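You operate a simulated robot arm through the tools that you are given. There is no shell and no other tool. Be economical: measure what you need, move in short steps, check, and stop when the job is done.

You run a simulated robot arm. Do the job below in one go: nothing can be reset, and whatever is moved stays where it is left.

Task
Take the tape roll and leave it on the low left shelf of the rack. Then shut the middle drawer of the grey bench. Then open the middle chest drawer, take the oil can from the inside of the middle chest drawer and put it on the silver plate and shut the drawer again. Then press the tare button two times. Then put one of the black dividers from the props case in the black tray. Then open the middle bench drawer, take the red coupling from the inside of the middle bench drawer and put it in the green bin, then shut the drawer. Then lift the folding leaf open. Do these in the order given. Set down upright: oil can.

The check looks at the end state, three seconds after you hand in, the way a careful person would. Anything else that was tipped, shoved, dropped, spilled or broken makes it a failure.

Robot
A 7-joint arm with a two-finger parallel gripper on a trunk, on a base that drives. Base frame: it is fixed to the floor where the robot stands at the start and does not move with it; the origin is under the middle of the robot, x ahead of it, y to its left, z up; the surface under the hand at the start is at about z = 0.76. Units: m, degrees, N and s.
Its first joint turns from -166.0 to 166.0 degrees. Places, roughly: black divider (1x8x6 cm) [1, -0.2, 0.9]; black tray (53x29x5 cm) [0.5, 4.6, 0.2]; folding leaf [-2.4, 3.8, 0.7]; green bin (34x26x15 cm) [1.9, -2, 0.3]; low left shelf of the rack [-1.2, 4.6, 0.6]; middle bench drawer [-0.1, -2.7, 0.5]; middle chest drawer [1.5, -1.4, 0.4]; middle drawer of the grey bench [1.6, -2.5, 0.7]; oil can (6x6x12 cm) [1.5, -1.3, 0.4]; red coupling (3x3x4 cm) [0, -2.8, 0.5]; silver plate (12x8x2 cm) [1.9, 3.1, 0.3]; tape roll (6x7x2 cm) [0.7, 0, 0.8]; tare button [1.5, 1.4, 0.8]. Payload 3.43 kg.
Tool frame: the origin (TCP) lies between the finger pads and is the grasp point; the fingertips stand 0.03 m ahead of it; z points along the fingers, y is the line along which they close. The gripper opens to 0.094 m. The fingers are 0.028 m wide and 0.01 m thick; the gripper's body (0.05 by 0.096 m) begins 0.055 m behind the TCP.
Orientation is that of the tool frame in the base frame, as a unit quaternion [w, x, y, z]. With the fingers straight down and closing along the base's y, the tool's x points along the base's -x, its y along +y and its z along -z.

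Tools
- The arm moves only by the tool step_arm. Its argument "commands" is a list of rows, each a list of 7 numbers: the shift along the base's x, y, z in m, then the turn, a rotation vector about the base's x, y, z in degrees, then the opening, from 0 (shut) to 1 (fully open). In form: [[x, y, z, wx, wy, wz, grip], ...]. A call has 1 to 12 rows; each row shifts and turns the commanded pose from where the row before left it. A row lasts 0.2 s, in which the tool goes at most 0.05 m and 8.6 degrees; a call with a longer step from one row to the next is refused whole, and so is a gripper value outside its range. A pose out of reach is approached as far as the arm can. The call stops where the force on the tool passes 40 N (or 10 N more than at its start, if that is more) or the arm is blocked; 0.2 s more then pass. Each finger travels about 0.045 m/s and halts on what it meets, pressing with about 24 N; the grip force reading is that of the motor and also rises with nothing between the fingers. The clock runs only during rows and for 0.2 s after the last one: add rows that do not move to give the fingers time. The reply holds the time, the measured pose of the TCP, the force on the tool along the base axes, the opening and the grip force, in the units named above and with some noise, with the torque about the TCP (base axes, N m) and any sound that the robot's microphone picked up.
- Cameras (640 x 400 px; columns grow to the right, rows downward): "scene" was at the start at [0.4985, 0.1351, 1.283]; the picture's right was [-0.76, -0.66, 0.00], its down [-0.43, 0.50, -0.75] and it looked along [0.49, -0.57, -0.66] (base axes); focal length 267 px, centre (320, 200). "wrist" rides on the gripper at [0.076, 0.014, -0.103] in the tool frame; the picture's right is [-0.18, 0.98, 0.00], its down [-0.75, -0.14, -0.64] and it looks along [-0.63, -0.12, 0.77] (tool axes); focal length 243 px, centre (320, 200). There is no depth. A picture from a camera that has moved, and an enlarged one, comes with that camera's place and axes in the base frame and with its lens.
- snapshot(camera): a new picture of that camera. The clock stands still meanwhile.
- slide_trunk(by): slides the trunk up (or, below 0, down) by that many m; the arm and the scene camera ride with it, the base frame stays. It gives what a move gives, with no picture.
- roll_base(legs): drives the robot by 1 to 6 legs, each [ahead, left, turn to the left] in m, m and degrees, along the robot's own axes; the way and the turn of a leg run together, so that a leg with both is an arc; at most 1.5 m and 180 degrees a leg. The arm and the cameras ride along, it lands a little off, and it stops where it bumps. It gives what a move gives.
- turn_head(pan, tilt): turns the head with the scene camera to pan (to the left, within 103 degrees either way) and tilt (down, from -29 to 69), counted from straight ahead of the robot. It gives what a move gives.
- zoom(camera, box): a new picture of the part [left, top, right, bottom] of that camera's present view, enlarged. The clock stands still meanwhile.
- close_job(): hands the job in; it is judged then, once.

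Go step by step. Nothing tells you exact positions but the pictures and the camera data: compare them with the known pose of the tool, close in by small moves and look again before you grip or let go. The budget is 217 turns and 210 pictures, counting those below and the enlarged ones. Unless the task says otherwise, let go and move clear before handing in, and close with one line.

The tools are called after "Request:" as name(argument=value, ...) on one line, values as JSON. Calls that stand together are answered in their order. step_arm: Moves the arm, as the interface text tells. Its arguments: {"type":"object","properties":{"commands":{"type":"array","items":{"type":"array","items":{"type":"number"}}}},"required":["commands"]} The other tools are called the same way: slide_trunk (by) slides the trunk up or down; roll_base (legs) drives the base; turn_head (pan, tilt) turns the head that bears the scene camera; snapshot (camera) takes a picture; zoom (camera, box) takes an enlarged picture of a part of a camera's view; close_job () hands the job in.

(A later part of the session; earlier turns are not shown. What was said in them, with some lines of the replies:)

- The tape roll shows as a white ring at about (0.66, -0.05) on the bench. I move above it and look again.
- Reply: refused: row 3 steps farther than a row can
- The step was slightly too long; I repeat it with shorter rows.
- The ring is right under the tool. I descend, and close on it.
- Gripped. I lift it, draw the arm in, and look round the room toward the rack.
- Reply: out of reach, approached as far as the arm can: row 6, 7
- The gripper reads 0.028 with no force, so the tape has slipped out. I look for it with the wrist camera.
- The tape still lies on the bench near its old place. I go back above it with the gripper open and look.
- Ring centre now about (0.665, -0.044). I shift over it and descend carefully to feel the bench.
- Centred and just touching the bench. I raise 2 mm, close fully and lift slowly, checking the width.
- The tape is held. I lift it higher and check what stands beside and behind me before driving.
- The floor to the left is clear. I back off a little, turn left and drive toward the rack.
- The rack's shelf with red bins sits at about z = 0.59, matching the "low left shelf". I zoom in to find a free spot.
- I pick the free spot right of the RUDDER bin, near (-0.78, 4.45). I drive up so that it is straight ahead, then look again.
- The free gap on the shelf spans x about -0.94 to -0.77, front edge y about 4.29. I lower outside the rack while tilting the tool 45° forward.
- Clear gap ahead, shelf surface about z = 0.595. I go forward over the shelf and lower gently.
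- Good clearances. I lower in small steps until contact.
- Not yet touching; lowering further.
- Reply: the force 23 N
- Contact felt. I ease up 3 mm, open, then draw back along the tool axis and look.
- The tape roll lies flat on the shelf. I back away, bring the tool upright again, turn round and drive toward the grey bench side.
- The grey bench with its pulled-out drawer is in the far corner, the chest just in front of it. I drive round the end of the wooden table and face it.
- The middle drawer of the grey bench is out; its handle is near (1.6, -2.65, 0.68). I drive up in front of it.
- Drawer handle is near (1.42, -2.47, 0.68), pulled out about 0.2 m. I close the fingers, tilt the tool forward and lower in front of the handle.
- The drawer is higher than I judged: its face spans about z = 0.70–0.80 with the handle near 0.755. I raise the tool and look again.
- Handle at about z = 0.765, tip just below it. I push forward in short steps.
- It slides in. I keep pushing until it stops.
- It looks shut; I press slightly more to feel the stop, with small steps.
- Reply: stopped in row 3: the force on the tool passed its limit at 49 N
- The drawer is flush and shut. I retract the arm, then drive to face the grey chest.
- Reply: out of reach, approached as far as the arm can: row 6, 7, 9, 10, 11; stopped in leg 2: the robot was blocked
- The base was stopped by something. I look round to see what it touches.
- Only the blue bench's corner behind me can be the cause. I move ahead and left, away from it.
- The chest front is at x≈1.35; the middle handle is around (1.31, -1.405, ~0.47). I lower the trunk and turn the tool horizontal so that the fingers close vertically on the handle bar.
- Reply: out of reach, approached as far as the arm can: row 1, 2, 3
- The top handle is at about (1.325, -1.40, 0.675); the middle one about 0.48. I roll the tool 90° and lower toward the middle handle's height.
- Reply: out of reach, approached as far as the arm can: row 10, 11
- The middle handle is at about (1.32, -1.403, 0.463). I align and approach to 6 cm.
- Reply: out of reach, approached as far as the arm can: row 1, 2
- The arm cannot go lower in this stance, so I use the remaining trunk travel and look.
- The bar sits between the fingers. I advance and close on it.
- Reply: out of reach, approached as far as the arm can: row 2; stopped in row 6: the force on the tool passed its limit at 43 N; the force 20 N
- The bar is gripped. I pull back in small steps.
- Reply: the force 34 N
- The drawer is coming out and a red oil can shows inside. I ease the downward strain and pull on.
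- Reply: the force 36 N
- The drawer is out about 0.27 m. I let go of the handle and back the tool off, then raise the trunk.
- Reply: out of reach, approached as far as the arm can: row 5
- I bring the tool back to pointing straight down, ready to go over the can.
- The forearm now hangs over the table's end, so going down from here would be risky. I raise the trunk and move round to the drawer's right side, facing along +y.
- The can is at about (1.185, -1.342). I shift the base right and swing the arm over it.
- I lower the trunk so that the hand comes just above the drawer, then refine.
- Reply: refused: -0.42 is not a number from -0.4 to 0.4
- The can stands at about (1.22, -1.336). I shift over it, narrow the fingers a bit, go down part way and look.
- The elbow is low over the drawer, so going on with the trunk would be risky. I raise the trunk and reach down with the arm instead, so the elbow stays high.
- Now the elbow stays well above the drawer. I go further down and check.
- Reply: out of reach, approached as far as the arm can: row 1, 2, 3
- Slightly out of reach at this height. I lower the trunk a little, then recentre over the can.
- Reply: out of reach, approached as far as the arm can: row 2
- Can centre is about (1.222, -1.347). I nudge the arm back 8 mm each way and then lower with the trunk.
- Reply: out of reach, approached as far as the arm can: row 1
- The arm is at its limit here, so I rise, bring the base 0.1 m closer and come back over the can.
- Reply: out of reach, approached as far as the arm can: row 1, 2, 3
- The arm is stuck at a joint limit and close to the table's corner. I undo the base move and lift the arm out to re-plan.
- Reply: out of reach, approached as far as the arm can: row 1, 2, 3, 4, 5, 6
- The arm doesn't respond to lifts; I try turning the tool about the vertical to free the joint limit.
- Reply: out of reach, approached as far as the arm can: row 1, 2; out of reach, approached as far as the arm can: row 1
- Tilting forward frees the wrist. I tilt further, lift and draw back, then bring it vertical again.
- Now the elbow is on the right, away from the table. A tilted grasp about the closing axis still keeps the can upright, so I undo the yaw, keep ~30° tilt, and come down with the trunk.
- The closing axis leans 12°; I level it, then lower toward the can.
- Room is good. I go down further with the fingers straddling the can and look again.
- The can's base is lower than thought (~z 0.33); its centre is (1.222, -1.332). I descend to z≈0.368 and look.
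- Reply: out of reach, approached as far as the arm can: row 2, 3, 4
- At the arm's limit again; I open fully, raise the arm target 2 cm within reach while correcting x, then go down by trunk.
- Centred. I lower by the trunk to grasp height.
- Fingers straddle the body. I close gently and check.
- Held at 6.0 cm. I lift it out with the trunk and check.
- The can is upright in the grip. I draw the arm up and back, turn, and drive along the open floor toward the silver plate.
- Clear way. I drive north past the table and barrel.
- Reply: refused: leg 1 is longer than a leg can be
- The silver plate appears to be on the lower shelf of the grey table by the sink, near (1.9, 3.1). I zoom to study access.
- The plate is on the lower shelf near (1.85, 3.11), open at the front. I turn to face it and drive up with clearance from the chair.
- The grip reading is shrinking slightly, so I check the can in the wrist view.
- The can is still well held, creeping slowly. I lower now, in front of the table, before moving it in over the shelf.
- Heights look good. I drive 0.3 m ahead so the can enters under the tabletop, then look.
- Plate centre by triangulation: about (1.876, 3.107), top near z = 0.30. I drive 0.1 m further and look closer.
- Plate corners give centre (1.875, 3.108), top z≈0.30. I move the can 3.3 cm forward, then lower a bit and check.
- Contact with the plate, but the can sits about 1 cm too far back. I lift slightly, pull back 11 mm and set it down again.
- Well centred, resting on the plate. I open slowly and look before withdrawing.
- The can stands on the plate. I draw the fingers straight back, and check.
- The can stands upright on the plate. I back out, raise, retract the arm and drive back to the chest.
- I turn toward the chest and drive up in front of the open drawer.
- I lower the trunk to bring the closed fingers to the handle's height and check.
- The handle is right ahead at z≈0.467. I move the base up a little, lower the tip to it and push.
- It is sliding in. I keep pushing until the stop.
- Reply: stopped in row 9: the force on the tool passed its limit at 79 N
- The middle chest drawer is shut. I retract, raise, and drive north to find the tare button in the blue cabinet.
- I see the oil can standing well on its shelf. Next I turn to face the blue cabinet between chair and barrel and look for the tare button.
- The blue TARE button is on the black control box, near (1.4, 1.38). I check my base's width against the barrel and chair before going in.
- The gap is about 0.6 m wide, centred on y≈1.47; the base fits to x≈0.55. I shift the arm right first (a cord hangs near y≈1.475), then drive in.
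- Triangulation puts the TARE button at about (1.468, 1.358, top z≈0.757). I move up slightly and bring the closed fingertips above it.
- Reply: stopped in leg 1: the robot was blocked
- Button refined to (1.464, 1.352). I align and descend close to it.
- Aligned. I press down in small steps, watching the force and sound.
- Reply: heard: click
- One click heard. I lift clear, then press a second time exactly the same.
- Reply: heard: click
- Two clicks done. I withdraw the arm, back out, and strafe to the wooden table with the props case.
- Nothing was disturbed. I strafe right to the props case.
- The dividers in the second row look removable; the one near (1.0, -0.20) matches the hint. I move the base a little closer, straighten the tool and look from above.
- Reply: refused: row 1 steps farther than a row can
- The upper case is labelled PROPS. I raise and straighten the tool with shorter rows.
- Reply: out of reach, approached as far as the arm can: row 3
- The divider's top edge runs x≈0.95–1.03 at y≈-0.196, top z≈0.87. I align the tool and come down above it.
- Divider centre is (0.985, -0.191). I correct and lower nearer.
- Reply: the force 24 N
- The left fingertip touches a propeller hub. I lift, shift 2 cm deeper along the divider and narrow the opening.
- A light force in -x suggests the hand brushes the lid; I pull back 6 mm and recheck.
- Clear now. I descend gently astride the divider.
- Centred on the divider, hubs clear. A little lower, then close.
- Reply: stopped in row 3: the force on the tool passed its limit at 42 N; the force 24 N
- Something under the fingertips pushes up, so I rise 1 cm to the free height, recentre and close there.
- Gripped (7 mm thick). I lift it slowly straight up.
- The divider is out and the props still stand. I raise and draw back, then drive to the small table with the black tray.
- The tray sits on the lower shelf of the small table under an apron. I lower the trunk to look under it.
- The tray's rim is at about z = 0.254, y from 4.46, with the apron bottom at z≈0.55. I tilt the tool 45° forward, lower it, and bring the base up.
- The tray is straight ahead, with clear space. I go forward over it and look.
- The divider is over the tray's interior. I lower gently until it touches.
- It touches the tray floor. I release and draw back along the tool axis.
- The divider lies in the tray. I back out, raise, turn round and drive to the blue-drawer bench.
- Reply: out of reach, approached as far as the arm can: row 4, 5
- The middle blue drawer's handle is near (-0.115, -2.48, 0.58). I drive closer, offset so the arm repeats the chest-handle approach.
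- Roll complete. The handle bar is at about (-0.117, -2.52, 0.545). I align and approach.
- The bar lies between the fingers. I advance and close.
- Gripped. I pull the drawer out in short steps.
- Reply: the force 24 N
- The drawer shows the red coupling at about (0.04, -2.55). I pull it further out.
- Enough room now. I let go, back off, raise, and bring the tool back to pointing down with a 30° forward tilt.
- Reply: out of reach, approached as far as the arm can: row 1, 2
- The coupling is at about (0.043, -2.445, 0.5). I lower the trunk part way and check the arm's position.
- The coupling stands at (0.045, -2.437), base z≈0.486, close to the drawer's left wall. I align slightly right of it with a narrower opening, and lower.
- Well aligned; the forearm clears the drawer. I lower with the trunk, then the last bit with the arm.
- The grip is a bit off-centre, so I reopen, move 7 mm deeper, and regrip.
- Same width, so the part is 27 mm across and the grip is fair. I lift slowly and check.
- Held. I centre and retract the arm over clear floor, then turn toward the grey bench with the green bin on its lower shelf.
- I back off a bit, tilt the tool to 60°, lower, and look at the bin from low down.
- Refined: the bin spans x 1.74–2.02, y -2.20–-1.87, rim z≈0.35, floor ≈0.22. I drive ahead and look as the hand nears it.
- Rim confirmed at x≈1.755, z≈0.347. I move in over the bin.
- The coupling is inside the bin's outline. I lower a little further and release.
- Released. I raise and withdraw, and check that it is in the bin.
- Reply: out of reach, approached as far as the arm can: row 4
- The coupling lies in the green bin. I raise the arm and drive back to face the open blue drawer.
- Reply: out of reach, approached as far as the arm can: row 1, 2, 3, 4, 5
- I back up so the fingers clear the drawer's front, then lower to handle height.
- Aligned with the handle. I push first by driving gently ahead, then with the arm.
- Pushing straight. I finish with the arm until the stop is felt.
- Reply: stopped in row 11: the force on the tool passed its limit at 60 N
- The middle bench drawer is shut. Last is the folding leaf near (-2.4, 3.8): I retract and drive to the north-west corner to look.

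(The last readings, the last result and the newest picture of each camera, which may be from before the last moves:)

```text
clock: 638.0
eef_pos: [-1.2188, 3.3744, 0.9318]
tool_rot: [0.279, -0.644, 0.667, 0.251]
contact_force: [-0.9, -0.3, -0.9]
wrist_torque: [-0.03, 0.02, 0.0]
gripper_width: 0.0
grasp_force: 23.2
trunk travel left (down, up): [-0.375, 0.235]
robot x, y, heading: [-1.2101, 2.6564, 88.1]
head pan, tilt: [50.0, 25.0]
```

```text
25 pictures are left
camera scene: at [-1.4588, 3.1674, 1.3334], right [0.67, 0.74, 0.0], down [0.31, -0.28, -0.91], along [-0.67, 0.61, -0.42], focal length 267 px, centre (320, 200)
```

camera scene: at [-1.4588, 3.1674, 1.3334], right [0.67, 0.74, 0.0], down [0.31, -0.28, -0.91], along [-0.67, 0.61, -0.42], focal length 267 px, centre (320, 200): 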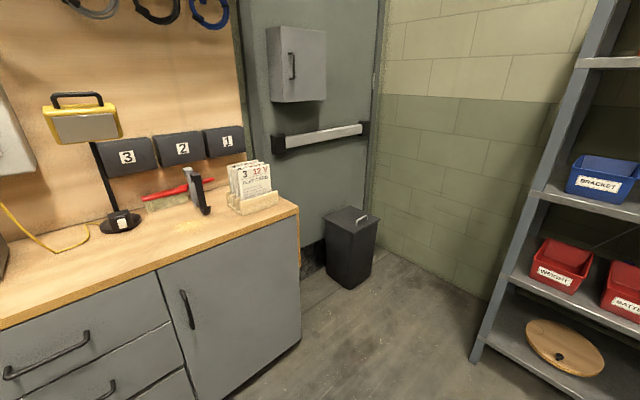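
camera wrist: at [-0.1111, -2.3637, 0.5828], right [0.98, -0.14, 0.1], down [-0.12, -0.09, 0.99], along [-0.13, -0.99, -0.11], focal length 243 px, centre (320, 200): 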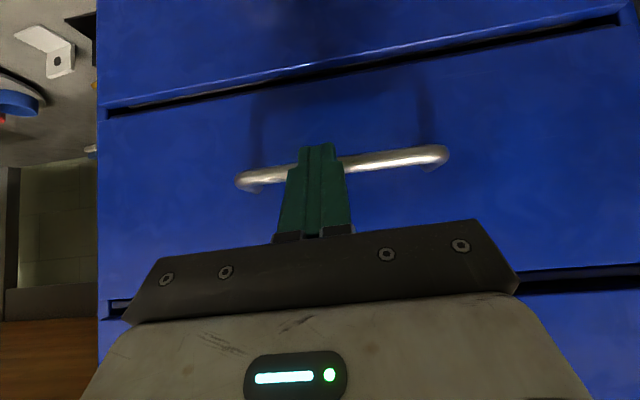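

The cabinet's right end (near (-2.35, 3.85)) holds the hanging leaf. I turn to face west and move level with that end to see it.

Request:
roll_base(legs=[[0, 0, 92], [0, -1.15, 0]])

Request:
turn_head(pan=0, tilt=35)

Request:
snapshot(camera="scene")

Request:
snapshot(camera="wrist")

```text
clock: 647.8
eef_pos: [-1.9377, 3.7725, 0.9318]
tool_rot: [-0.013, 0.927, 0.004, -0.376]
contact_force: [1.1, 0.2, -0.7]
wrist_torque: [-0.01, -0.02, 0.02]
gripper_width: 0.0001
grasp_force: 24.0
trunk travel left (down, up): [-0.375, 0.235]
robot x, y, heading: [-1.2168, 3.8122, -179.4]
head pan, tilt: [50.0, 25.0]
```

```text
clock: 648.9
eef_pos: [-1.9374, 3.7712, 0.9317]
tool_rot: [-0.012, 0.927, 0.005, -0.376]
contact_force: [-0.2, -0.3, -0.1]
wrist_torque: [0.03, 0.0, 0.0]
gripper_width: 0.0
grasp_force: 24.0
trunk travel left (down, up): [-0.375, 0.235]
robot x, y, heading: [-1.2211, 3.8138, -179.4]
head pan, tilt: [0.0, 35.0]
```

```text
24 pictures are left
camera scene: at [-1.7457, 3.6145, 1.3177], right [-0.01, 1.0, 0.0], down [0.57, 0.01, -0.82], along [-0.82, -0.01, -0.57], focal length 267 px, centre (320, 200)
```

scene: 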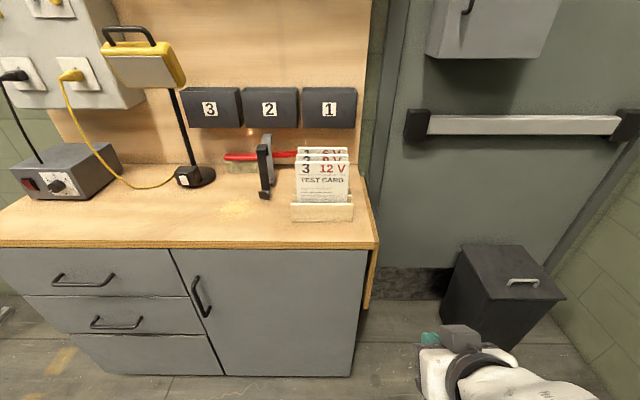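

```text
23 pictures are left
camera wrist: at [-1.8109, 3.7555, 0.9517], right [-0.13, -0.99, 0.1], down [-0.09, 0.12, 0.99], along [-0.99, 0.12, -0.11], focal length 243 px, centre (320, 200)
```

wrist: 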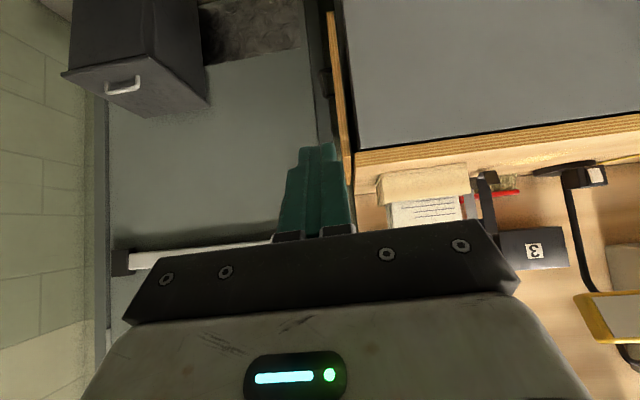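

The leaf hangs from the top's right end: about z 0.575–0.87, front edge x≈-2.21, y≈3.75. I zoom in to see the gap behind it.

Request:
zoom(camera="scene", box=[330, 200, 430, 330])

Request:
zoom(camera="wrist", box=[280, 0, 440, 200])

```text
3.08 times, centred on (380, 265) of scene
camera zoom: at [-1.7457, 3.6145, 1.3177], right [-0.01, 1.0, 0.0], down [0.57, 0.01, -0.82], along [-0.82, -0.01, -0.57], focal length 822 px, centre (135, 0)
```

zoom: 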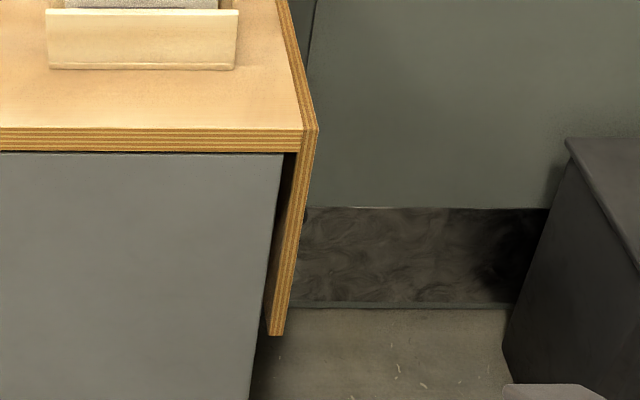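

```text
2.00 times, centred on (360, 100) of wrist
camera zoom: at [-1.8109, 3.7555, 0.9517], right [-0.13, -0.99, 0.1], down [-0.09, 0.12, 0.99], along [-0.99, 0.12, -0.11], focal length 485 px, centre (240, 400)
```

zoom: 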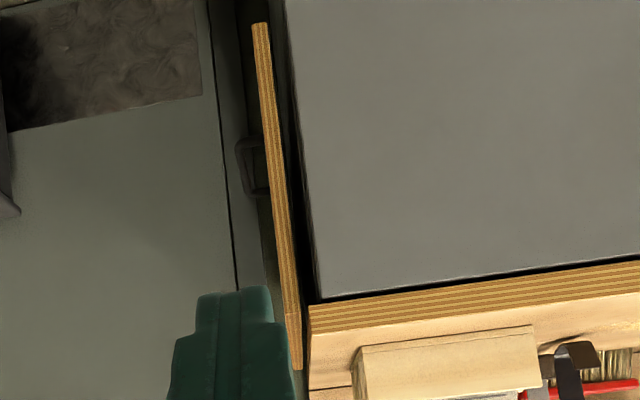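

The leaf is ~14 mm thick with ~18 mm gap behind it, so one finger fits in. I shift the base, level the tool toward the leaf's front edge, and lower to z≈0.62.

Request:
roll_base(legs=[[0.1, 0.15, -0.6]])

Request:
slide_trunk(by=-0.27)

Request:
step_arm(commands=[[0, 0.02, 0, 0, 7.7, 0, 0.25], [0, 0.02, 0, 0, 7.7, 0, 0.25], [0, 0.02, 0, 0, 7.7, 0, 0.25], [0, 0.03, 0, 0, 7.7, 0, 0.25], [0, 0.03, 0, 0, 7.7, 0, 0.25], [0, 0.03, 0, 0, 7.4, 0, 0.25], [0, 0, -0.02, 0, 0, 0, 0.25], [0, 0, -0.02, 0, 0, 0, 0.25], [0, 0, 0, 0, 0, 0, 0.25]])

Request:
snapshot(camera="wrist")

```text
clock: 650.4
eef_pos: [-2.0371, 3.6274, 0.9327]
tool_rot: [-0.015, 0.927, -0.001, -0.376]
contact_force: [-0.2, -0.2, 0.4]
wrist_torque: [0.0, -0.02, 0.02]
gripper_width: 0.0001
grasp_force: 23.7
trunk travel left (down, up): [-0.375, 0.235]
robot x, y, heading: [-1.3178, 3.6582, 180.2]
head pan, tilt: [0.0, 35.0]
```

```text
clock: 653.2
eef_pos: [-2.0378, 3.6277, 0.6626]
tool_rot: [-0.015, 0.927, -0.001, -0.375]
contact_force: [-0.6, -0.2, -0.7]
wrist_torque: [-0.01, 0.0, 0.01]
gripper_width: 0.0
grasp_force: 24.5
trunk travel left (down, up): [-0.105, 0.505]
robot x, y, heading: [-1.3167, 3.6577, 179.8]
head pan, tilt: [0.0, 35.0]
```

```text
clock: 655.2
eef_pos: [-2.0379, 3.6369, 0.6218]
tool_rot: [-0.014, 0.913, -0.001, -0.407]
contact_force: [0.7, 0.1, -1.3]
wrist_torque: [0.0, 0.01, 0.02]
gripper_width: 0.0235
grasp_force: 0.1
out of reach, approached as far as the arm can: row 1, 2, 3, 4, 5, 6
trunk travel left (down, up): [-0.105, 0.505]
robot x, y, heading: [-1.3178, 3.6581, 179.9]
head pan, tilt: [0.0, 35.0]
```

```text
20 pictures are left
camera wrist: at [-1.9113, 3.6196, 0.6327], right [-0.14, -0.98, 0.11], down [-0.03, 0.12, 0.99], along [-0.99, 0.13, -0.04], focal length 243 px, centre (320, 200)
```

wrist: 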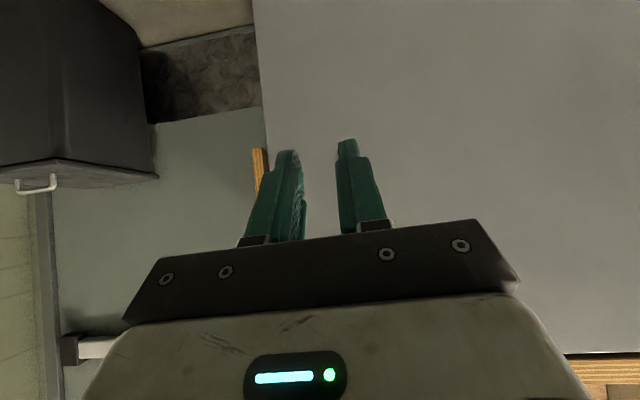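

The wrist limit blocks pitching here. As before, I move the tool to the robot's left while pitching it level.

Request:
step_arm(commands=[[0, -0.04, 0.02, 0, 0, 0, 0.25], [0, -0.04, 0.02, 0, 0, 0, 0.25], [0, -0.04, 0.02, 0, 0, 0, 0.25], [0, -0.04, 0.02, 0, 0, 0, 0.25], [0, -0.02, 0, 0, 7, 0, 0.25], [0, -0.02, 0, 0, 7, 0, 0.25], [0, 0, 0, 0, 7, 0, 0.25], [0, 0, 0, 0, 7, 0, 0.25], [0, 0, 0, 0, 7, 0, 0.25], [0, 0, 0, 0, 7, 0, 0.25]])

```text
clock: 657.4
eef_pos: [-2.0388, 3.4373, 0.7029]
tool_rot: [0.013, -0.706, 0.007, 0.708]
contact_force: [-0.1, 0.0, -0.5]
wrist_torque: [-0.02, -0.01, 0.0]
gripper_width: 0.0235
grasp_force: 0.0
trunk travel left (down, up): [-0.105, 0.505]
robot x, y, heading: [-1.3146, 3.6601, 179.9]
head pan, tilt: [0.0, 35.0]
```

Level now. I test how far the arm can swing right while staying level.

Request:
step_arm(commands=[[0, 0.04, 0, 0, 0, 0, 0.25], [0, 0.04, 0, 0, 0, 0, 0.25], [0, 0.04, 0, 0, 0, 0, 0.25], [0, 0.04, 0, 0, 0, 0, 0.25], [0, 0.04, 0, 0, 0, 0, 0.25], [0, 0.04, 0, 0, 0, 0, 0.25], [0, 0.03, 0, 0, 0, 0, 0.25], [0, 0.03, 0, 0, 0, 0, 0.25], [0, 0.02, 0, 0, 0, 0, 0.25], [0, 0, 0, 0, 0, 0, 0.25]])

Request:
snapshot(camera="wrist")

```text
clock: 659.6
eef_pos: [-2.0389, 3.7591, 0.7019]
tool_rot: [-0.013, 0.707, -0.007, -0.707]
contact_force: [0.0, -0.4, 0.8]
wrist_torque: [0.0, -0.01, -0.01]
gripper_width: 0.0237
grasp_force: 0.0
trunk travel left (down, up): [-0.105, 0.505]
robot x, y, heading: [-1.3195, 3.6579, 179.8]
head pan, tilt: [0.0, 35.0]
```

```text
19 pictures are left
camera wrist: at [-1.937, 3.7412, 0.6255], right [-0.03, -0.98, 0.17], down [0.65, 0.12, 0.75], along [-0.76, 0.13, 0.63], focal length 243 px, centre (320, 200)
```

wrist: 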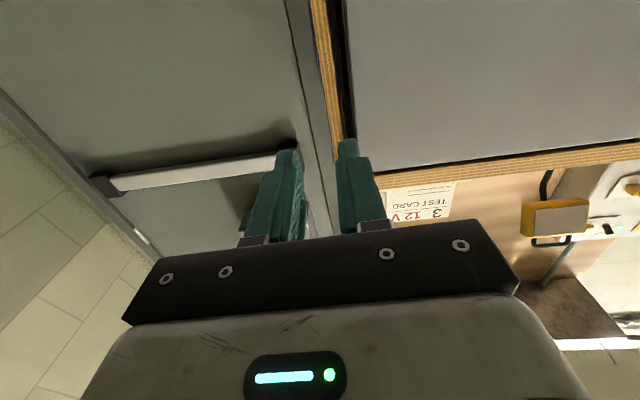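

The arm stays level. Leaf centre is y≈3.751; I align, lower to z≈0.63, and approach its front edge.

Request:
step_arm(commands=[[0, -0.008, -0.035, 0, 0, 0, 0.25], [0, 0, -0.035, 0, 0, 0, 0.25], [-0.04, 0, 0, 0, 0, 0, 0.25], [-0.04, 0, 0, 0, 0, 0, 0.25], [-0.03, 0, 0, 0, 0, 0, 0.25], [0, 0, 0, 0, 0, 0, 0.25]])

Request:
snapshot(camera="wrist")

```text
clock: 661.0
eef_pos: [-2.1488, 3.7509, 0.6323]
tool_rot: [-0.013, 0.707, -0.006, -0.707]
contact_force: [0.8, 1.1, -1.2]
wrist_torque: [-0.01, -0.02, -0.01]
gripper_width: 0.0235
grasp_force: 0.2
trunk travel left (down, up): [-0.105, 0.505]
robot x, y, heading: [-1.3162, 3.6578, 179.9]
head pan, tilt: [0.0, 35.0]
```

```text
18 pictures are left
camera wrist: at [-2.0472, 3.7333, 0.5555], right [-0.03, -0.98, 0.17], down [0.65, 0.12, 0.75], along [-0.76, 0.13, 0.63], focal length 243 px, centre (320, 200)
```

wrist: 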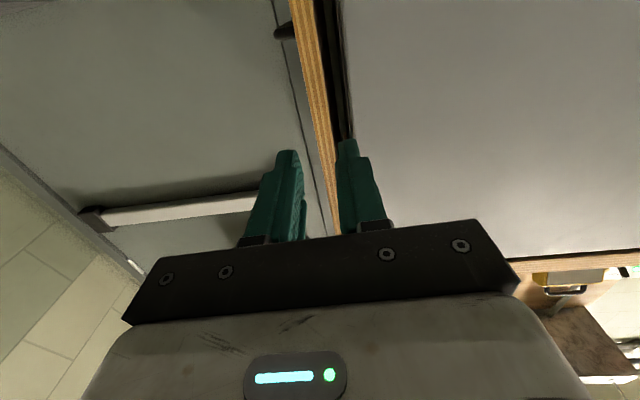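

Request:
zoom(camera="wrist", box=[260, 60, 400, 200])

```text
2.86 times, centred on (330, 130) of wrist
camera zoom: at [-2.0472, 3.7333, 0.5555], right [-0.03, -0.98, 0.17], down [0.65, 0.12, 0.75], along [-0.76, 0.13, 0.63], focal length 693 px, centre (291, 400)
```

zoom: 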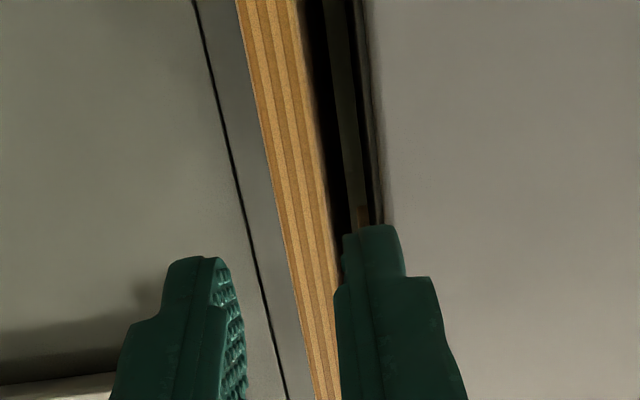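

I narrow the opening to 18 mm, recentre on y≈3.747, and advance carefully.

Request:
step_arm(commands=[[0, -0.004, 0, 0, 0, 0, 0.19], [-0.015, 0, 0, 0, 0, 0, 0.19], [0, 0, 0, 0, 0, 0, 0.19]])

Request:
zoom(camera="wrist", box=[260, 60, 400, 200])

```text
clock: 661.8
eef_pos: [-2.1642, 3.7458, 0.6307]
tool_rot: [-0.013, 0.707, -0.007, -0.707]
contact_force: [0.0, 0.4, -0.8]
wrist_torque: [-0.01, 0.0, 0.01]
gripper_width: 0.0178
grasp_force: 0.0
trunk travel left (down, up): [-0.105, 0.505]
robot x, y, heading: [-1.3168, 3.6603, 179.6]
head pan, tilt: [0.0, 35.0]
```

```text
2.86 times, centred on (330, 130) of wrist
camera zoom: at [-2.0612, 3.7286, 0.5553], right [-0.03, -0.98, 0.18], down [0.65, 0.12, 0.76], along [-0.76, 0.13, 0.63], focal length 693 px, centre (291, 400)
```

zoom: 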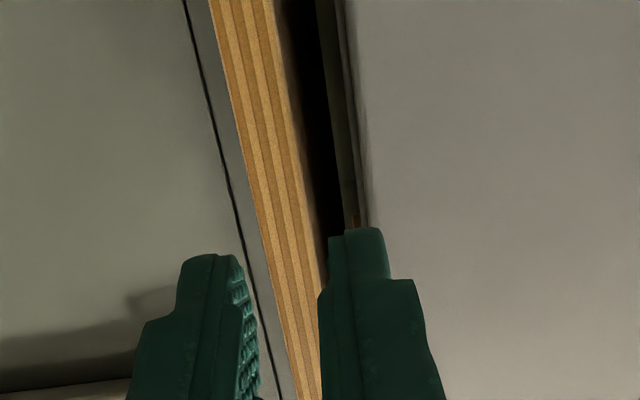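

Finger and gap line up. I advance slowly with force watch.

Request:
step_arm(commands=[[-0.01, 0, 0, 0, 0, 0, 0.19], [-0.01, 0, 0, 0, 0, 0, 0.19], [-0.01, 0, 0, 0, 0, 0, 0.19], [0, 0, 0, 0, 0, 0, 0.19]])

Request:
zoom(camera="wrist", box=[260, 60, 400, 200])

```text
clock: 662.8
eef_pos: [-2.1942, 3.7466, 0.6327]
tool_rot: [-0.013, 0.707, -0.006, -0.707]
contact_force: [-0.4, 0.4, -0.9]
wrist_torque: [-0.01, 0.01, 0.03]
gripper_width: 0.0178
grasp_force: 0.1
trunk travel left (down, up): [-0.105, 0.505]
robot x, y, heading: [-1.3177, 3.6575, 179.4]
head pan, tilt: [0.0, 35.0]
```

```text
2.86 times, centred on (330, 130) of wrist
camera zoom: at [-2.0909, 3.7282, 0.5553], right [-0.03, -0.98, 0.17], down [0.65, 0.12, 0.75], along [-0.76, 0.13, 0.63], focal length 693 px, centre (291, 400)
```

zoom: 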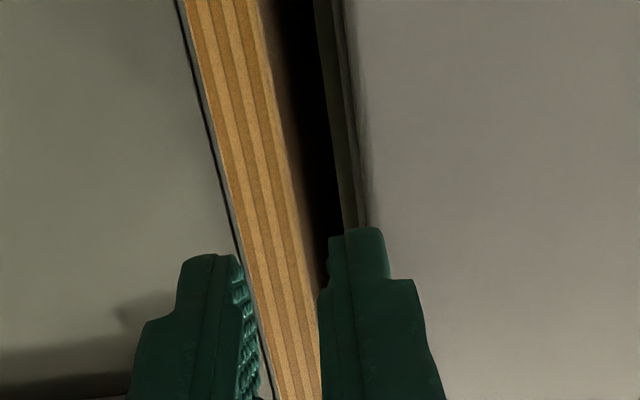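

The tips overlap the leaf's edge by ~2 cm with no contact. I close on it here.

Request:
step_arm(commands=[[-0.004, 0, 0, 0, 0, 0, 0.19], [0, 0, 0, 0, 0, 0, 0.08], [0, 0, 0, 0, 0, 0, 0], [0, 0, 0, 0, 0, 0, 0]])

```text
clock: 663.7
eef_pos: [-2.1969, 3.7371, 0.6314]
tool_rot: [-0.008, 0.707, -0.003, -0.707]
contact_force: [9.5, -6.1, 1.5]
wrist_torque: [0.03, 0.05, 0.29]
gripper_width: 0.0
grasp_force: 24.2
trunk travel left (down, up): [-0.105, 0.505]
robot x, y, heading: [-1.3159, 3.6597, 180.2]
head pan, tilt: [0.0, 35.0]
stopped in row 4: the force on the tool passed its limit at 43 N (the readings are from after the stop); the commanded pose is now the measured one
```

The fingers closed without the leaf; I look.

Request:
snapshot(camera="wrist")

Request:
snapshot(camera="scene")

```text
14 pictures are left
camera wrist: at [-2.0943, 3.7209, 0.555], right [-0.01, -0.98, 0.18], down [0.64, 0.13, 0.76], along [-0.77, 0.12, 0.63], focal length 243 px, centre (320, 200)
```

wrist: 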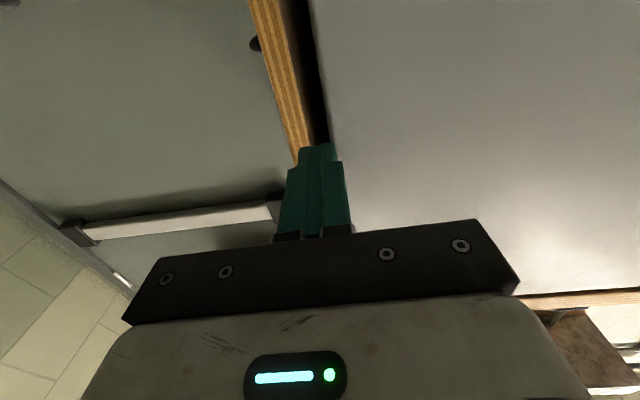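

```text
13 pictures are left
camera scene: at [-1.8464, 3.4662, 1.0478], right [0.0, 1.0, 0.0], down [0.57, 0.0, -0.82], along [-0.82, 0.0, -0.57], focal length 267 px, centre (320, 200)
```

scene: 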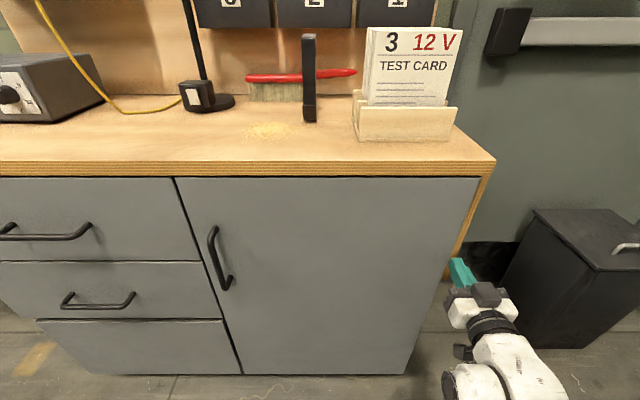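

The leaf's edge is about 2 cm deeper than judged, so only the tips touched it. I back off, open to 30 mm, line the inner finger with the gap (y≈3.734) and go in deeper.

Request:
step_arm(commands=[[0.03, 0, 0, 0, 0, 0, 0.0], [0, 0.008, 0, 0, 0, 0, 0.32], [0, 0.008, 0, 0, 0, 0, 0.32], [0, 0, 0, 0, 0, 0, 0.32], [-0.015, 0, 0, 0, 0, 0, 0.32], [-0.015, 0, 0, 0, 0, 0, 0.32], [-0.01, 0, 0, 0, 0, 0, 0.32], [-0.01, 0, 0, 0, 0, 0, 0.32], [-0.01, 0, 0, 0, 0, 0, 0.32], [-0.008, 0, 0, 0, 0, 0, 0.32], [0, 0, 0, 0, 0, 0, 0.32]])

Request:
zoom(camera="wrist", box=[240, 40, 400, 200])

```text
clock: 665.5
eef_pos: [-2.2177, 3.7549, 0.6316]
tool_rot: [-0.01, 0.707, -0.005, -0.707]
contact_force: [7.2, -0.7, -0.3]
wrist_torque: [-0.08, 0.04, 0.18]
gripper_width: 0.0303
grasp_force: 0.5
trunk travel left (down, up): [-0.105, 0.505]
robot x, y, heading: [-1.3227, 3.6614, 180.3]
head pan, tilt: [0.0, 35.0]
stopped in row 9: the force on the tool passed its limit at 55 N (the readings are from after the stop); the commanded pose is now the measured one
```

```text
2.50 times, centred on (320, 120) of wrist
camera zoom: at [-2.114, 3.739, 0.5549], right [-0.02, -0.98, 0.17], down [0.64, 0.12, 0.76], along [-0.76, 0.13, 0.63], focal length 606 px, centre (320, 400)
```

zoom: 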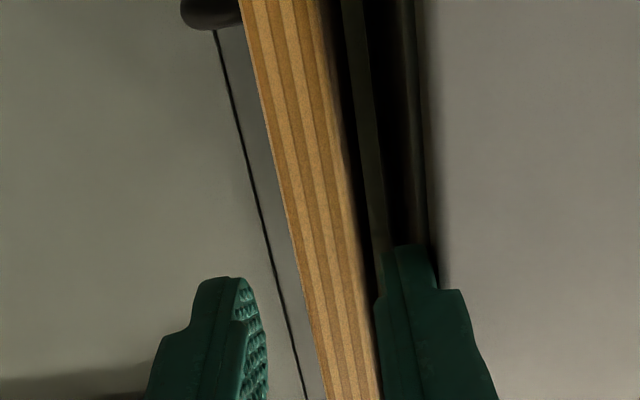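

The inner finger meets the cabinet's edge; it needs 2.5 mm more toward the leaf. I correct and advance.

Request:
step_arm(commands=[[0.008, 0, 0, 0, 0, 0, 0.32], [0, 0.0025, 0, 0, 0, 0, 0.32], [-0.008, 0, 0, 0, 0, 0, 0.32], [-0.008, 0, 0, 0, 0, 0, 0.32], [-0.008, 0, 0, 0, 0, 0, 0.32], [-0.006, 0, 0, 0, 0, 0, 0.32], [0, 0, 0, 0, 0, 0, 0.32]])

Request:
zoom(camera="wrist", box=[240, 40, 400, 200])

```text
clock: 666.7
eef_pos: [-2.226, 3.7598, 0.6314]
tool_rot: [0.01, -0.707, 0.006, 0.707]
contact_force: [10.1, -1.9, 2.2]
wrist_torque: [-0.09, -0.04, 0.32]
gripper_width: 0.0306
grasp_force: 0.6
trunk travel left (down, up): [-0.105, 0.505]
robot x, y, heading: [-1.3168, 3.6569, 179.7]
head pan, tilt: [0.0, 35.0]
stopped in row 5: the force on the tool passed its limit at 58 N (the readings are from after the stop); the commanded pose is now the measured one
```

```text
2.50 times, centred on (320, 120) of wrist
camera zoom: at [-2.123, 3.7419, 0.555], right [-0.02, -0.98, 0.18], down [0.65, 0.12, 0.75], along [-0.76, 0.13, 0.63], focal length 606 px, centre (320, 400)
```

zoom: 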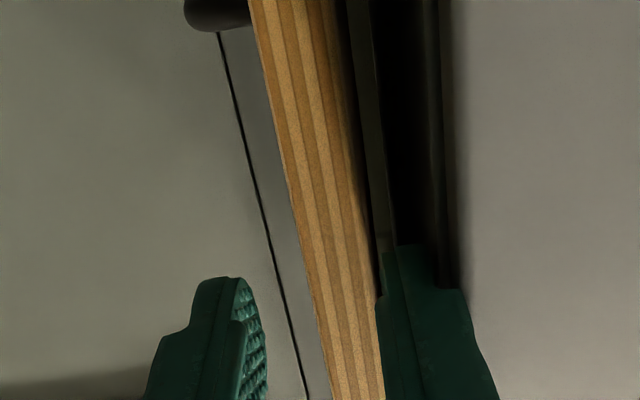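

The fingertip is now behind the leaf; only its wider part meets the cabinet. I swing it outward, which should carry the leaf, then go deeper and look.

Request:
step_arm(commands=[[0.003, 0.004, 0, 0, 0, 0, 0.32], [0, 0.01, 0, 0, 0, 0, 0.32], [0, 0.012, 0.001, 2, 0, 0, 0.32], [0, 0.012, 0.002, 3, 0, 0, 0.32], [-0.015, 0, 0, 0, 0, 0, 0.32], [-0.015, 0, 0, 0, 0, 0, 0.32], [0, 0, 0, 0, 0, 0, 0.32]])

Request:
snapshot(camera="wrist")

```text
clock: 668.3
eef_pos: [-2.2543, 3.798, 0.6341]
tool_rot: [-0.042, 0.706, 0.026, -0.706]
contact_force: [0.5, -0.6, -0.1]
wrist_torque: [0.03, 0.03, -0.01]
gripper_width: 0.0303
grasp_force: 0.1
trunk travel left (down, up): [-0.105, 0.505]
robot x, y, heading: [-1.3178, 3.6574, 179.8]
head pan, tilt: [0.0, 35.0]
```

```text
10 pictures are left
camera wrist: at [-2.1506, 3.787, 0.5562], right [-0.02, -1.0, 0.09], down [0.64, 0.05, 0.76], along [-0.76, 0.07, 0.64], focal length 243 px, centre (320, 200)
```

wrist: 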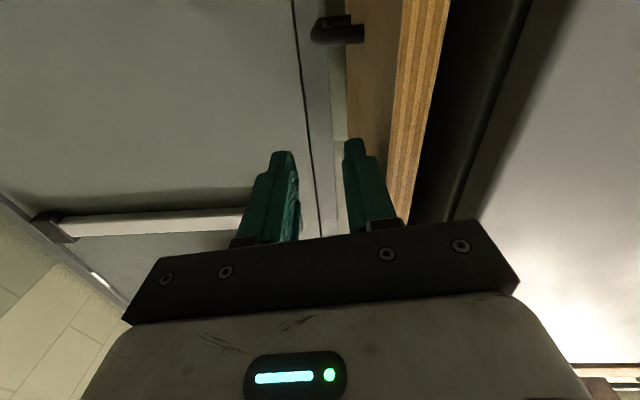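

Both fingers are outside the leaf, but this view reveals a black bar handle near the bottom of its outer face (around x≈-2.4, z≈0.58). I'll use that: back out, raise, and point the tool down.

Request:
step_arm(commands=[[0.04, 0.02, 0, -2.5, 0, 0, 0.4], [0.045, 0.02, 0, -2.5, 0, 0, 0.4], [0.045, 0, 0, 0, 0, 0, 0.4], [0.045, 0, 0, 0, 0, 0, 0.4]])

Request:
slide_trunk(by=0.4)

Request:
step_arm(commands=[[0, 0, 0.01, 0, -8.4, 0, 0.5], [0, 0, 0.01, 0, -8.4, 0, 0.5], [0, 0, 0.01, 0, -8.4, 0, 0.5], [0, 0.01, 0.01, 0, -8.4, 0, 0.5], [0, 0.01, 0.01, 0, -8.4, 0, 0.5], [0, 0.01, 0.01, 0, -8.4, 0, 0.5], [0, 0.01, 0, 0, -8.4, 0, 0.5], [-0.02, 0.01, 0, 0, -8.4, 0, 0.5], [-0.02, 0.01, 0, 0, -8.4, 0, 0.5], [-0.02, 0, 0, 0, -8.4, 0, 0.5], [0, 0, 0, 0, -6, 0, 0.5]])

Request:
roll_base(legs=[[0.22, 0, 0]])

Request:
snapshot(camera="wrist")

```text
clock: 669.3
eef_pos: [-2.0796, 3.8364, 0.6344]
tool_rot: [-0.01, 0.707, -0.005, -0.707]
contact_force: [0.6, -0.8, 0.2]
wrist_torque: [-0.01, 0.0, 0.02]
gripper_width: 0.0375
grasp_force: 0.1
trunk travel left (down, up): [-0.105, 0.505]
robot x, y, heading: [-1.3188, 3.6556, 180.1]
head pan, tilt: [0.0, 35.0]
```

```text
clock: 673.1
eef_pos: [-2.0789, 3.8372, 1.0342]
tool_rot: [-0.01, 0.707, -0.004, -0.707]
contact_force: [0.2, 0.6, -0.6]
wrist_torque: [0.0, 0.0, 0.01]
gripper_width: 0.0373
grasp_force: 0.0
trunk travel left (down, up): [-0.505, 0.105]
robot x, y, heading: [-1.3175, 3.6542, 180.1]
head pan, tilt: [0.0, 35.0]
```

```text
clock: 675.5
eef_pos: [-2.1404, 3.8973, 1.0959]
tool_rot: [-0.011, 1.0, 0.004, 0.002]
contact_force: [-0.5, -0.1, -0.5]
wrist_torque: [-0.02, 0.03, 0.02]
gripper_width: 0.0471
grasp_force: 0.1
out of reach, approached as far as the arm can: row 6
trunk travel left (down, up): [-0.505, 0.105]
robot x, y, heading: [-1.3171, 3.6602, 180.1]
head pan, tilt: [0.0, 35.0]
```

```text
clock: 677.2
eef_pos: [-2.363, 3.8965, 1.0961]
tool_rot: [-0.011, 1.0, 0.005, 0.0]
contact_force: [-0.1, 0.6, -0.2]
wrist_torque: [-0.01, 0.02, 0.0]
gripper_width: 0.0468
grasp_force: 0.0
trunk travel left (down, up): [-0.505, 0.105]
robot x, y, heading: [-1.5417, 3.6562, 179.9]
head pan, tilt: [0.0, 35.0]
```

```text
9 pictures are left
camera wrist: at [-2.2873, 3.8799, 1.1983], right [-0.18, -0.98, -0.02], down [-0.76, 0.12, 0.64], along [-0.63, 0.13, -0.76], focal length 243 px, centre (320, 200)
```

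wrist: 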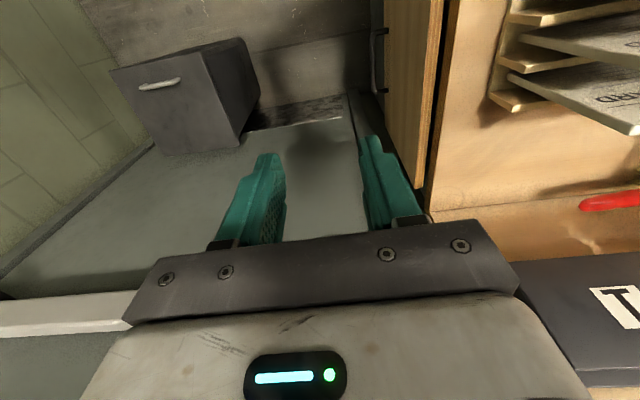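

From above I see the handle's two legs on the leaf, spanning x≈-2.36 to -2.48 at y≈3.78. I zoom on it.

Request:
zoom(camera="wrist", box=[340, 0, 440, 120])

```text
3.33 times, centred on (390, 60) of wrist
camera zoom: at [-2.2873, 3.8799, 1.1983], right [-0.18, -0.98, -0.02], down [-0.76, 0.12, 0.64], along [-0.63, 0.13, -0.76], focal length 809 px, centre (87, 667)
```

zoom: 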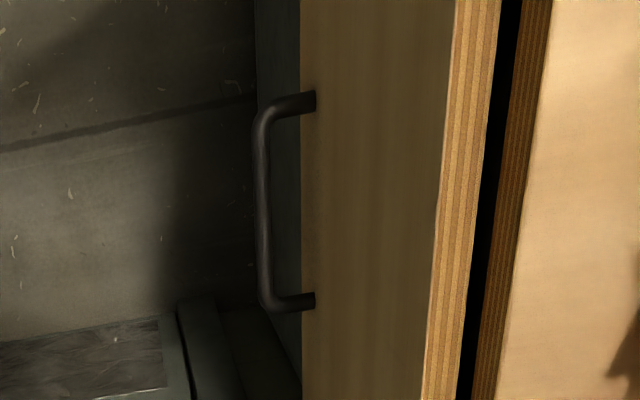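

The bar handle runs x -2.366 to -2.479 at y≈3.795, z≈0.57, ~3 cm off the leaf. I lean the tool 20°, narrow the fingers, and come down over the bar.

Request:
step_arm(commands=[[-0.02, -0.02, -0.02, -7, 0, 0, 0.28], [-0.02, -0.02, -0.02, -7, 0, 0, 0.28], [-0.017, -0.02, -0.02, -6, 0, 0, 0.28], [0, -0.015, -0.04, 0, 0, 0, 0.28], [0, -0.01, -0.04, 0, 0, 0, 0.28], [0, 0, 0, 0, 0, 0, 0.28]])

Request:
slide_trunk(by=-0.28)

Request:
snapshot(camera="wrist")

```text
clock: 678.6
eef_pos: [-2.4216, 3.8124, 0.9545]
tool_rot: [0.163, 0.987, 0.004, 0.0]
contact_force: [0.1, 0.2, 0.3]
wrist_torque: [0.03, 0.03, -0.01]
gripper_width: 0.0263
grasp_force: 0.0
trunk travel left (down, up): [-0.505, 0.105]
robot x, y, heading: [-1.5394, 3.6556, 179.9]
head pan, tilt: [0.0, 35.0]
```

```text
clock: 681.4
eef_pos: [-2.4197, 3.8125, 0.6757]
tool_rot: [0.164, 0.987, 0.005, -0.001]
contact_force: [-0.1, -0.9, -0.7]
wrist_torque: [0.02, 0.01, -0.01]
gripper_width: 0.0262
grasp_force: 0.1
trunk travel left (down, up): [-0.225, 0.385]
robot x, y, heading: [-1.5422, 3.6577, 180.0]
head pan, tilt: [0.0, 35.0]
```

```text
7 pictures are left
camera wrist: at [-2.3439, 3.8308, 0.7767], right [-0.18, -0.93, 0.32], down [-0.76, 0.33, 0.56], along [-0.63, -0.14, -0.76], focal length 243 px, centre (320, 200)
```

wrist: 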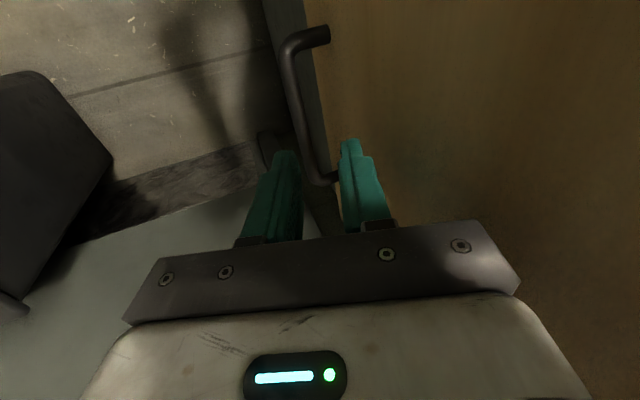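

The bar is clear in view at about (y 3.80, z 0.60). I move down astride it.

Request:
step_arm(commands=[[0, -0.005, -0.02, 0, 0, 0, 0.28], [0, -0.003, -0.02, 0, 0, 0, 0.28], [0, 0, -0.012, 0, 0, 0, 0.28], [0, 0, 0, 0, 0, 0, 0.28]])

Request:
snapshot(camera="wrist")

```text
clock: 682.4
eef_pos: [-2.421, 3.8051, 0.6236]
tool_rot: [0.163, 0.987, 0.005, 0.0]
contact_force: [0.4, -0.5, -0.3]
wrist_torque: [0.0, 0.01, 0.01]
gripper_width: 0.0263
grasp_force: 0.1
trunk travel left (down, up): [-0.225, 0.385]
robot x, y, heading: [-1.5398, 3.6552, 179.5]
head pan, tilt: [0.0, 35.0]
```

```text
6 pictures are left
camera wrist: at [-2.3436, 3.823, 0.7246], right [-0.18, -0.93, 0.32], down [-0.76, 0.33, 0.56], along [-0.63, -0.14, -0.76], focal length 243 px, centre (320, 200)
```

wrist: 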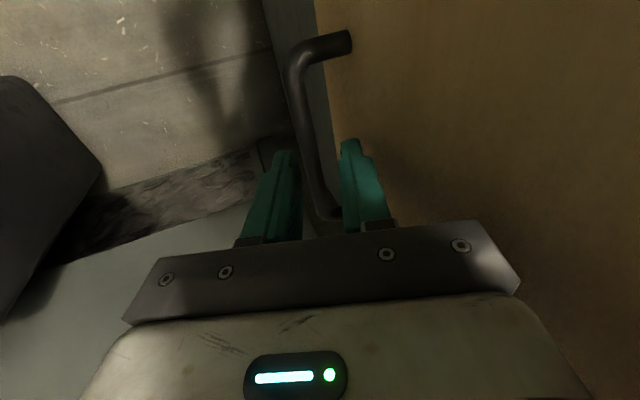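

Fingers straddle the bar. A little lower, then close on it.

Request:
step_arm(commands=[[0, -0.002, -0.012, 0, 0, 0, 0.28], [0, -0.002, -0.012, 0, 0, 0, 0.28], [0, -0.002, -0.008, 0, 0, 0, 0.28], [0, 0, 0, 0, 0, 0, 0.15], [0, 0, 0, 0, 0, 0, 0], [0, 0, 0, 0, 0, 0, 0]])

```text
clock: 683.8
eef_pos: [-2.4204, 3.7984, 0.5926]
tool_rot: [0.163, 0.987, 0.003, 0.0]
contact_force: [-2.8, 6.4, -4.3]
wrist_torque: [0.08, -0.17, -1.23]
gripper_width: 0.0121
grasp_force: 45.2
trunk travel left (down, up): [-0.225, 0.385]
robot x, y, heading: [-1.5434, 3.6573, 180.2]
head pan, tilt: [0.0, 35.0]
```

The bar is gripped. I start swinging the leaf outward along its arc and watch the force.

Request:
step_arm(commands=[[0, 0.0367, 0.0082, 0, 0, 0, 0], [0, 0.0353, 0.0129, 0, 0, 0, 0], [0, 0.0334, 0.0173, 0, 0, 0, 0], [0, 0, 0, 0, 0, 0, 0]])

Request:
snapshot(camera="wrist")

```text
clock: 684.8
eef_pos: [-2.4209, 3.8973, 0.6312]
tool_rot: [0.166, 0.986, 0.007, 0.002]
contact_force: [10.6, -11.1, 11.9]
wrist_torque: [-0.22, -0.79, -1.19]
gripper_width: 0.0121
grasp_force: 45.4
trunk travel left (down, up): [-0.225, 0.385]
robot x, y, heading: [-1.5357, 3.6556, -180.0]
head pan, tilt: [0.0, 35.0]
stopped in row 4: the force on the tool passed its limit at 42 N (the readings are from after the stop); the commanded pose is now the measured one
```

```text
5 pictures are left
camera wrist: at [-2.3443, 3.9172, 0.7332], right [-0.17, -0.93, 0.32], down [-0.76, 0.33, 0.56], along [-0.63, -0.15, -0.76], focal length 243 px, centre (320, 200)
```

wrist: 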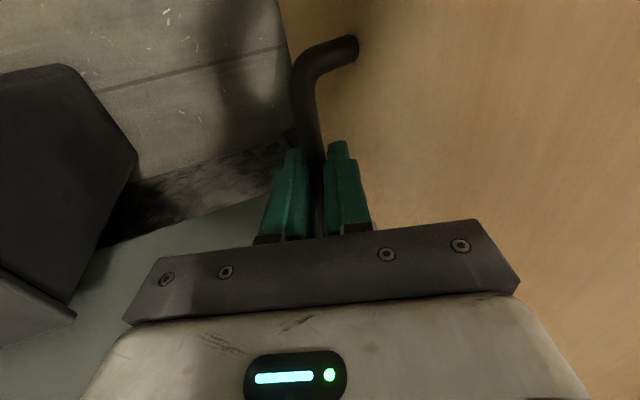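

The leaf swings. The residual force points to the hinge, so I tighten the arc a little and continue.

Request:
step_arm(commands=[[0.002, -0.002, 0.003, 0, 0, 0, 0], [0.001, 0.028, 0.0225, 2, 0, 0, 0], [0, 0.0255, 0.026, 3, 0, 0, 0], [0, 0.0225, 0.029, 3, 0, 0, 0], [0, 0, 0, 0, 0, 0, 0]])

```text
clock: 686.0
eef_pos: [-2.4201, 3.9689, 0.7136]
tool_rot: [0.096, 0.995, 0.011, 0.0]
contact_force: [-19.2, -22.4, 7.5]
wrist_torque: [-0.23, 0.33, -1.33]
gripper_width: 0.012
grasp_force: 45.6
trunk travel left (down, up): [-0.225, 0.385]
robot x, y, heading: [-1.5414, 3.6556, -179.9]
head pan, tilt: [0.0, 35.0]
```

Fitting the three points puts the hinge lower (~z 0.82, radius 0.24). I follow the refined arc.

Request:
step_arm(commands=[[-0.002, -0.002, 0.001, 0, 0, 0, 0], [0, 0.0106, 0.025, 3, 0, 0, 0], [0, 0.0096, 0.0255, 3, 0, 0, 0], [0, 0.0068, 0.0265, 3, 0, 0, 0], [0, 0, 0, 0, 0, 0, 0]])

```text
clock: 687.1
eef_pos: [-2.4193, 3.997, 0.7906]
tool_rot: [0.017, 1.0, 0.009, 0.002]
contact_force: [8.9, -30.6, 0.9]
wrist_torque: [-0.23, -0.24, -1.26]
gripper_width: 0.0119
grasp_force: 45.3
trunk travel left (down, up): [-0.225, 0.385]
robot x, y, heading: [-1.5392, 3.6556, -180.0]
head pan, tilt: [0.0, 35.0]
```

Nearly there; I move slightly inward and continue up to level.

Request:
step_arm(commands=[[0, -0.004, 0.001, 0, 0, 0, 0], [0, 0.001, 0.032, 3, 0, 0, 0], [0, -0.001, 0.032, 3, 0, 0, 0], [0, 0, 0, 0, 0, 0, 0]])

Request:
snapshot(camera="wrist")

```text
clock: 688.1
eef_pos: [-2.4194, 3.9998, 0.8566]
tool_rot: [-0.037, 0.999, 0.004, 0.0]
contact_force: [-10.5, 14.8, 1.1]
wrist_torque: [0.12, 1.47, -0.94]
gripper_width: 0.0117
grasp_force: 45.0
trunk travel left (down, up): [-0.225, 0.385]
robot x, y, heading: [-1.5401, 3.6565, 180.0]
head pan, tilt: [0.0, 35.0]
```

```text
4 pictures are left
camera wrist: at [-2.3427, 3.9769, 0.957], right [-0.18, -0.98, -0.07], down [-0.75, 0.09, 0.65], along [-0.63, 0.17, -0.76], focal length 243 px, centre (320, 200)
```

wrist: 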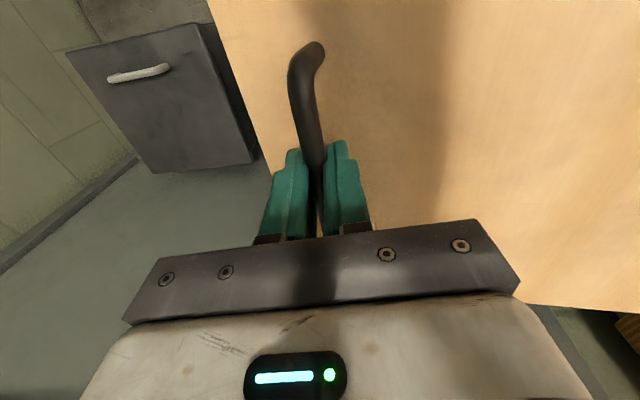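

The leaf is nearly level. I continue up in small steps until it stops.

Request:
step_arm(commands=[[0.001, 0.003, 0.005, 0, 0, 0, 0], [0, -0.001, 0.015, 2, 0, 0, 0], [0, -0.002, 0.012, 2, 0, 0, 0], [0, -0.003, 0.01, 0, 0, 0, 0], [0, 0, 0, 0, 0, 0, 0]])

Request:
turn_head(pan=-15, tilt=20)

Request:
snapshot(camera="scene")

```text
clock: 689.2
eef_pos: [-2.4191, 3.9954, 0.8899]
tool_rot: [-0.066, 0.998, 0.003, 0.004]
contact_force: [-11.9, 5.9, -13.6]
wrist_torque: [0.1, 0.98, -0.99]
gripper_width: 0.0117
grasp_force: 45.2
trunk travel left (down, up): [-0.225, 0.385]
robot x, y, heading: [-1.5432, 3.6588, 179.7]
head pan, tilt: [0.0, 35.0]
stopped in row 5: the force on the tool passed its limit at 44 N (the readings are from after the stop); the commanded pose is now the measured one
```

```text
clock: 690.0
eef_pos: [-2.4189, 3.9939, 0.8891]
tool_rot: [-0.068, 0.998, 0.005, 0.004]
contact_force: [-20.3, 12.0, -23.6]
wrist_torque: [0.1, 1.01, -1.11]
gripper_width: 0.0117
grasp_force: 45.0
trunk travel left (down, up): [-0.225, 0.385]
robot x, y, heading: [-1.5402, 3.6574, 179.9]
head pan, tilt: [-15.0, 20.0]
```

```text
3 pictures are left
camera scene: at [-2.0726, 3.4914, 1.1908], right [0.26, 0.97, 0.0], down [0.33, -0.09, -0.94], along [-0.91, 0.24, -0.34], focal length 267 px, centre (320, 200)
```

scene: 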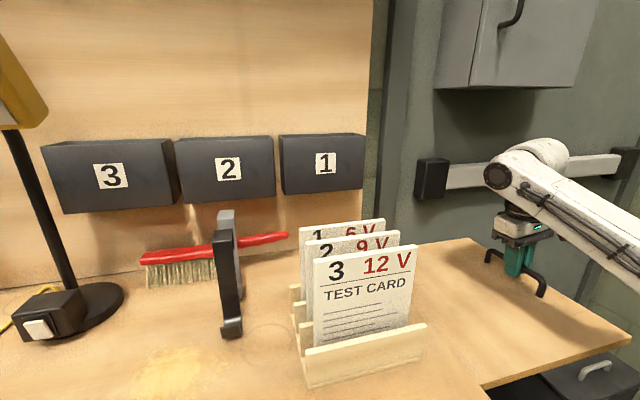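

The leaf is level with the top and at its stop. I ease the strain, open the fingers and rise clear, then check that it stays.

Request:
step_arm(commands=[[0, 0, -0.001, 0, 0, 0, 0], [0, 0, 0, 0, 0, 0, 0.15], [0, 0, 0, 0, 0, 0, 0.28], [0, 0, 0, 0, 0, 0, 0.28], [0, 0, 0.015, 0, 0, 0, 0.28], [0, 0.002, 0.03, 0, 0, 0, 0.28], [0, 0.002, 0.04, 0, 0, 0, 0.28], [0, 0, 0.04, 0, 0, 0, 0.28], [0, 0, 0, 0, 0, 0, 0.28]])

Request:
snapshot(camera="scene")

```text
clock: 692.0
eef_pos: [-2.4182, 3.9991, 1.0162]
tool_rot: [-0.068, 0.998, 0.005, 0.005]
contact_force: [-0.8, -0.6, 0.0]
wrist_torque: [0.02, -0.01, -0.01]
gripper_width: 0.0263
grasp_force: 0.0
trunk travel left (down, up): [-0.225, 0.385]
robot x, y, heading: [-1.5415, 3.6535, 180.0]
head pan, tilt: [-15.0, 20.0]
```

```text
2 pictures are left
camera scene: at [-2.0712, 3.4907, 1.1915], right [0.26, 0.97, 0.0], down [0.33, -0.09, -0.94], along [-0.91, 0.24, -0.34], focal length 267 px, centre (320, 200)
```

scene: 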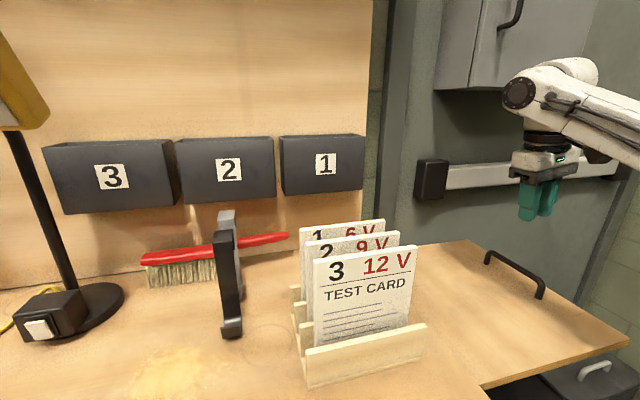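

The leaf stays open and level. I back clear.

Request:
roll_base(legs=[[-0.4, 0, 0]])

Request:
snapshot(camera="scene")

```text
clock: 694.5
eef_pos: [-2.0168, 4.0012, 1.0157]
tool_rot: [-0.068, 0.998, 0.004, 0.005]
contact_force: [0.0, 0.0, 0.4]
wrist_torque: [0.01, 0.0, -0.04]
gripper_width: 0.0263
grasp_force: 0.0
trunk travel left (down, up): [-0.225, 0.385]
robot x, y, heading: [-1.1384, 3.6584, 179.7]
head pan, tilt: [-15.0, 20.0]
```

```text
1 pictures are left
camera scene: at [-1.6709, 3.4913, 1.1915], right [0.26, 0.96, 0.0], down [0.33, -0.09, -0.94], along [-0.91, 0.25, -0.34], focal length 267 px, centre (320, 200)
```

scene: 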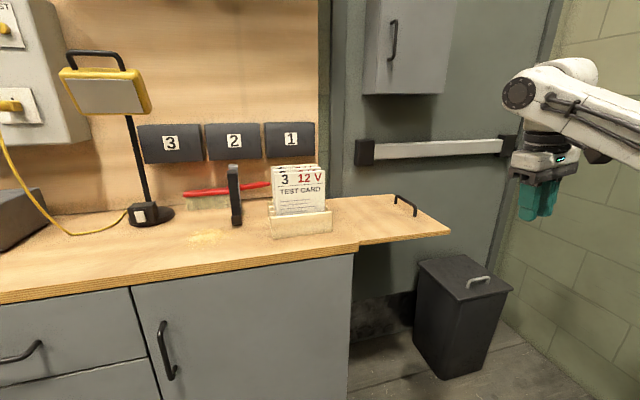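

The leaf stays open and level with the top, and the arm is clear of everything. I hand in the job.

Request:
close_job()

```text
The job is handed in.
```

All seven jobs are done in the order given. The oil can is upright on the silver plate, all three drawers are shut, and the folding leaf stays open and level. Along the way the base was stopped by a bump three times, and the tape roll slipped once back onto the bench before I re-gripped it. I saw nothing moved or tipped in later pictures, though I did not check the spots of the bumps by the blue bench.
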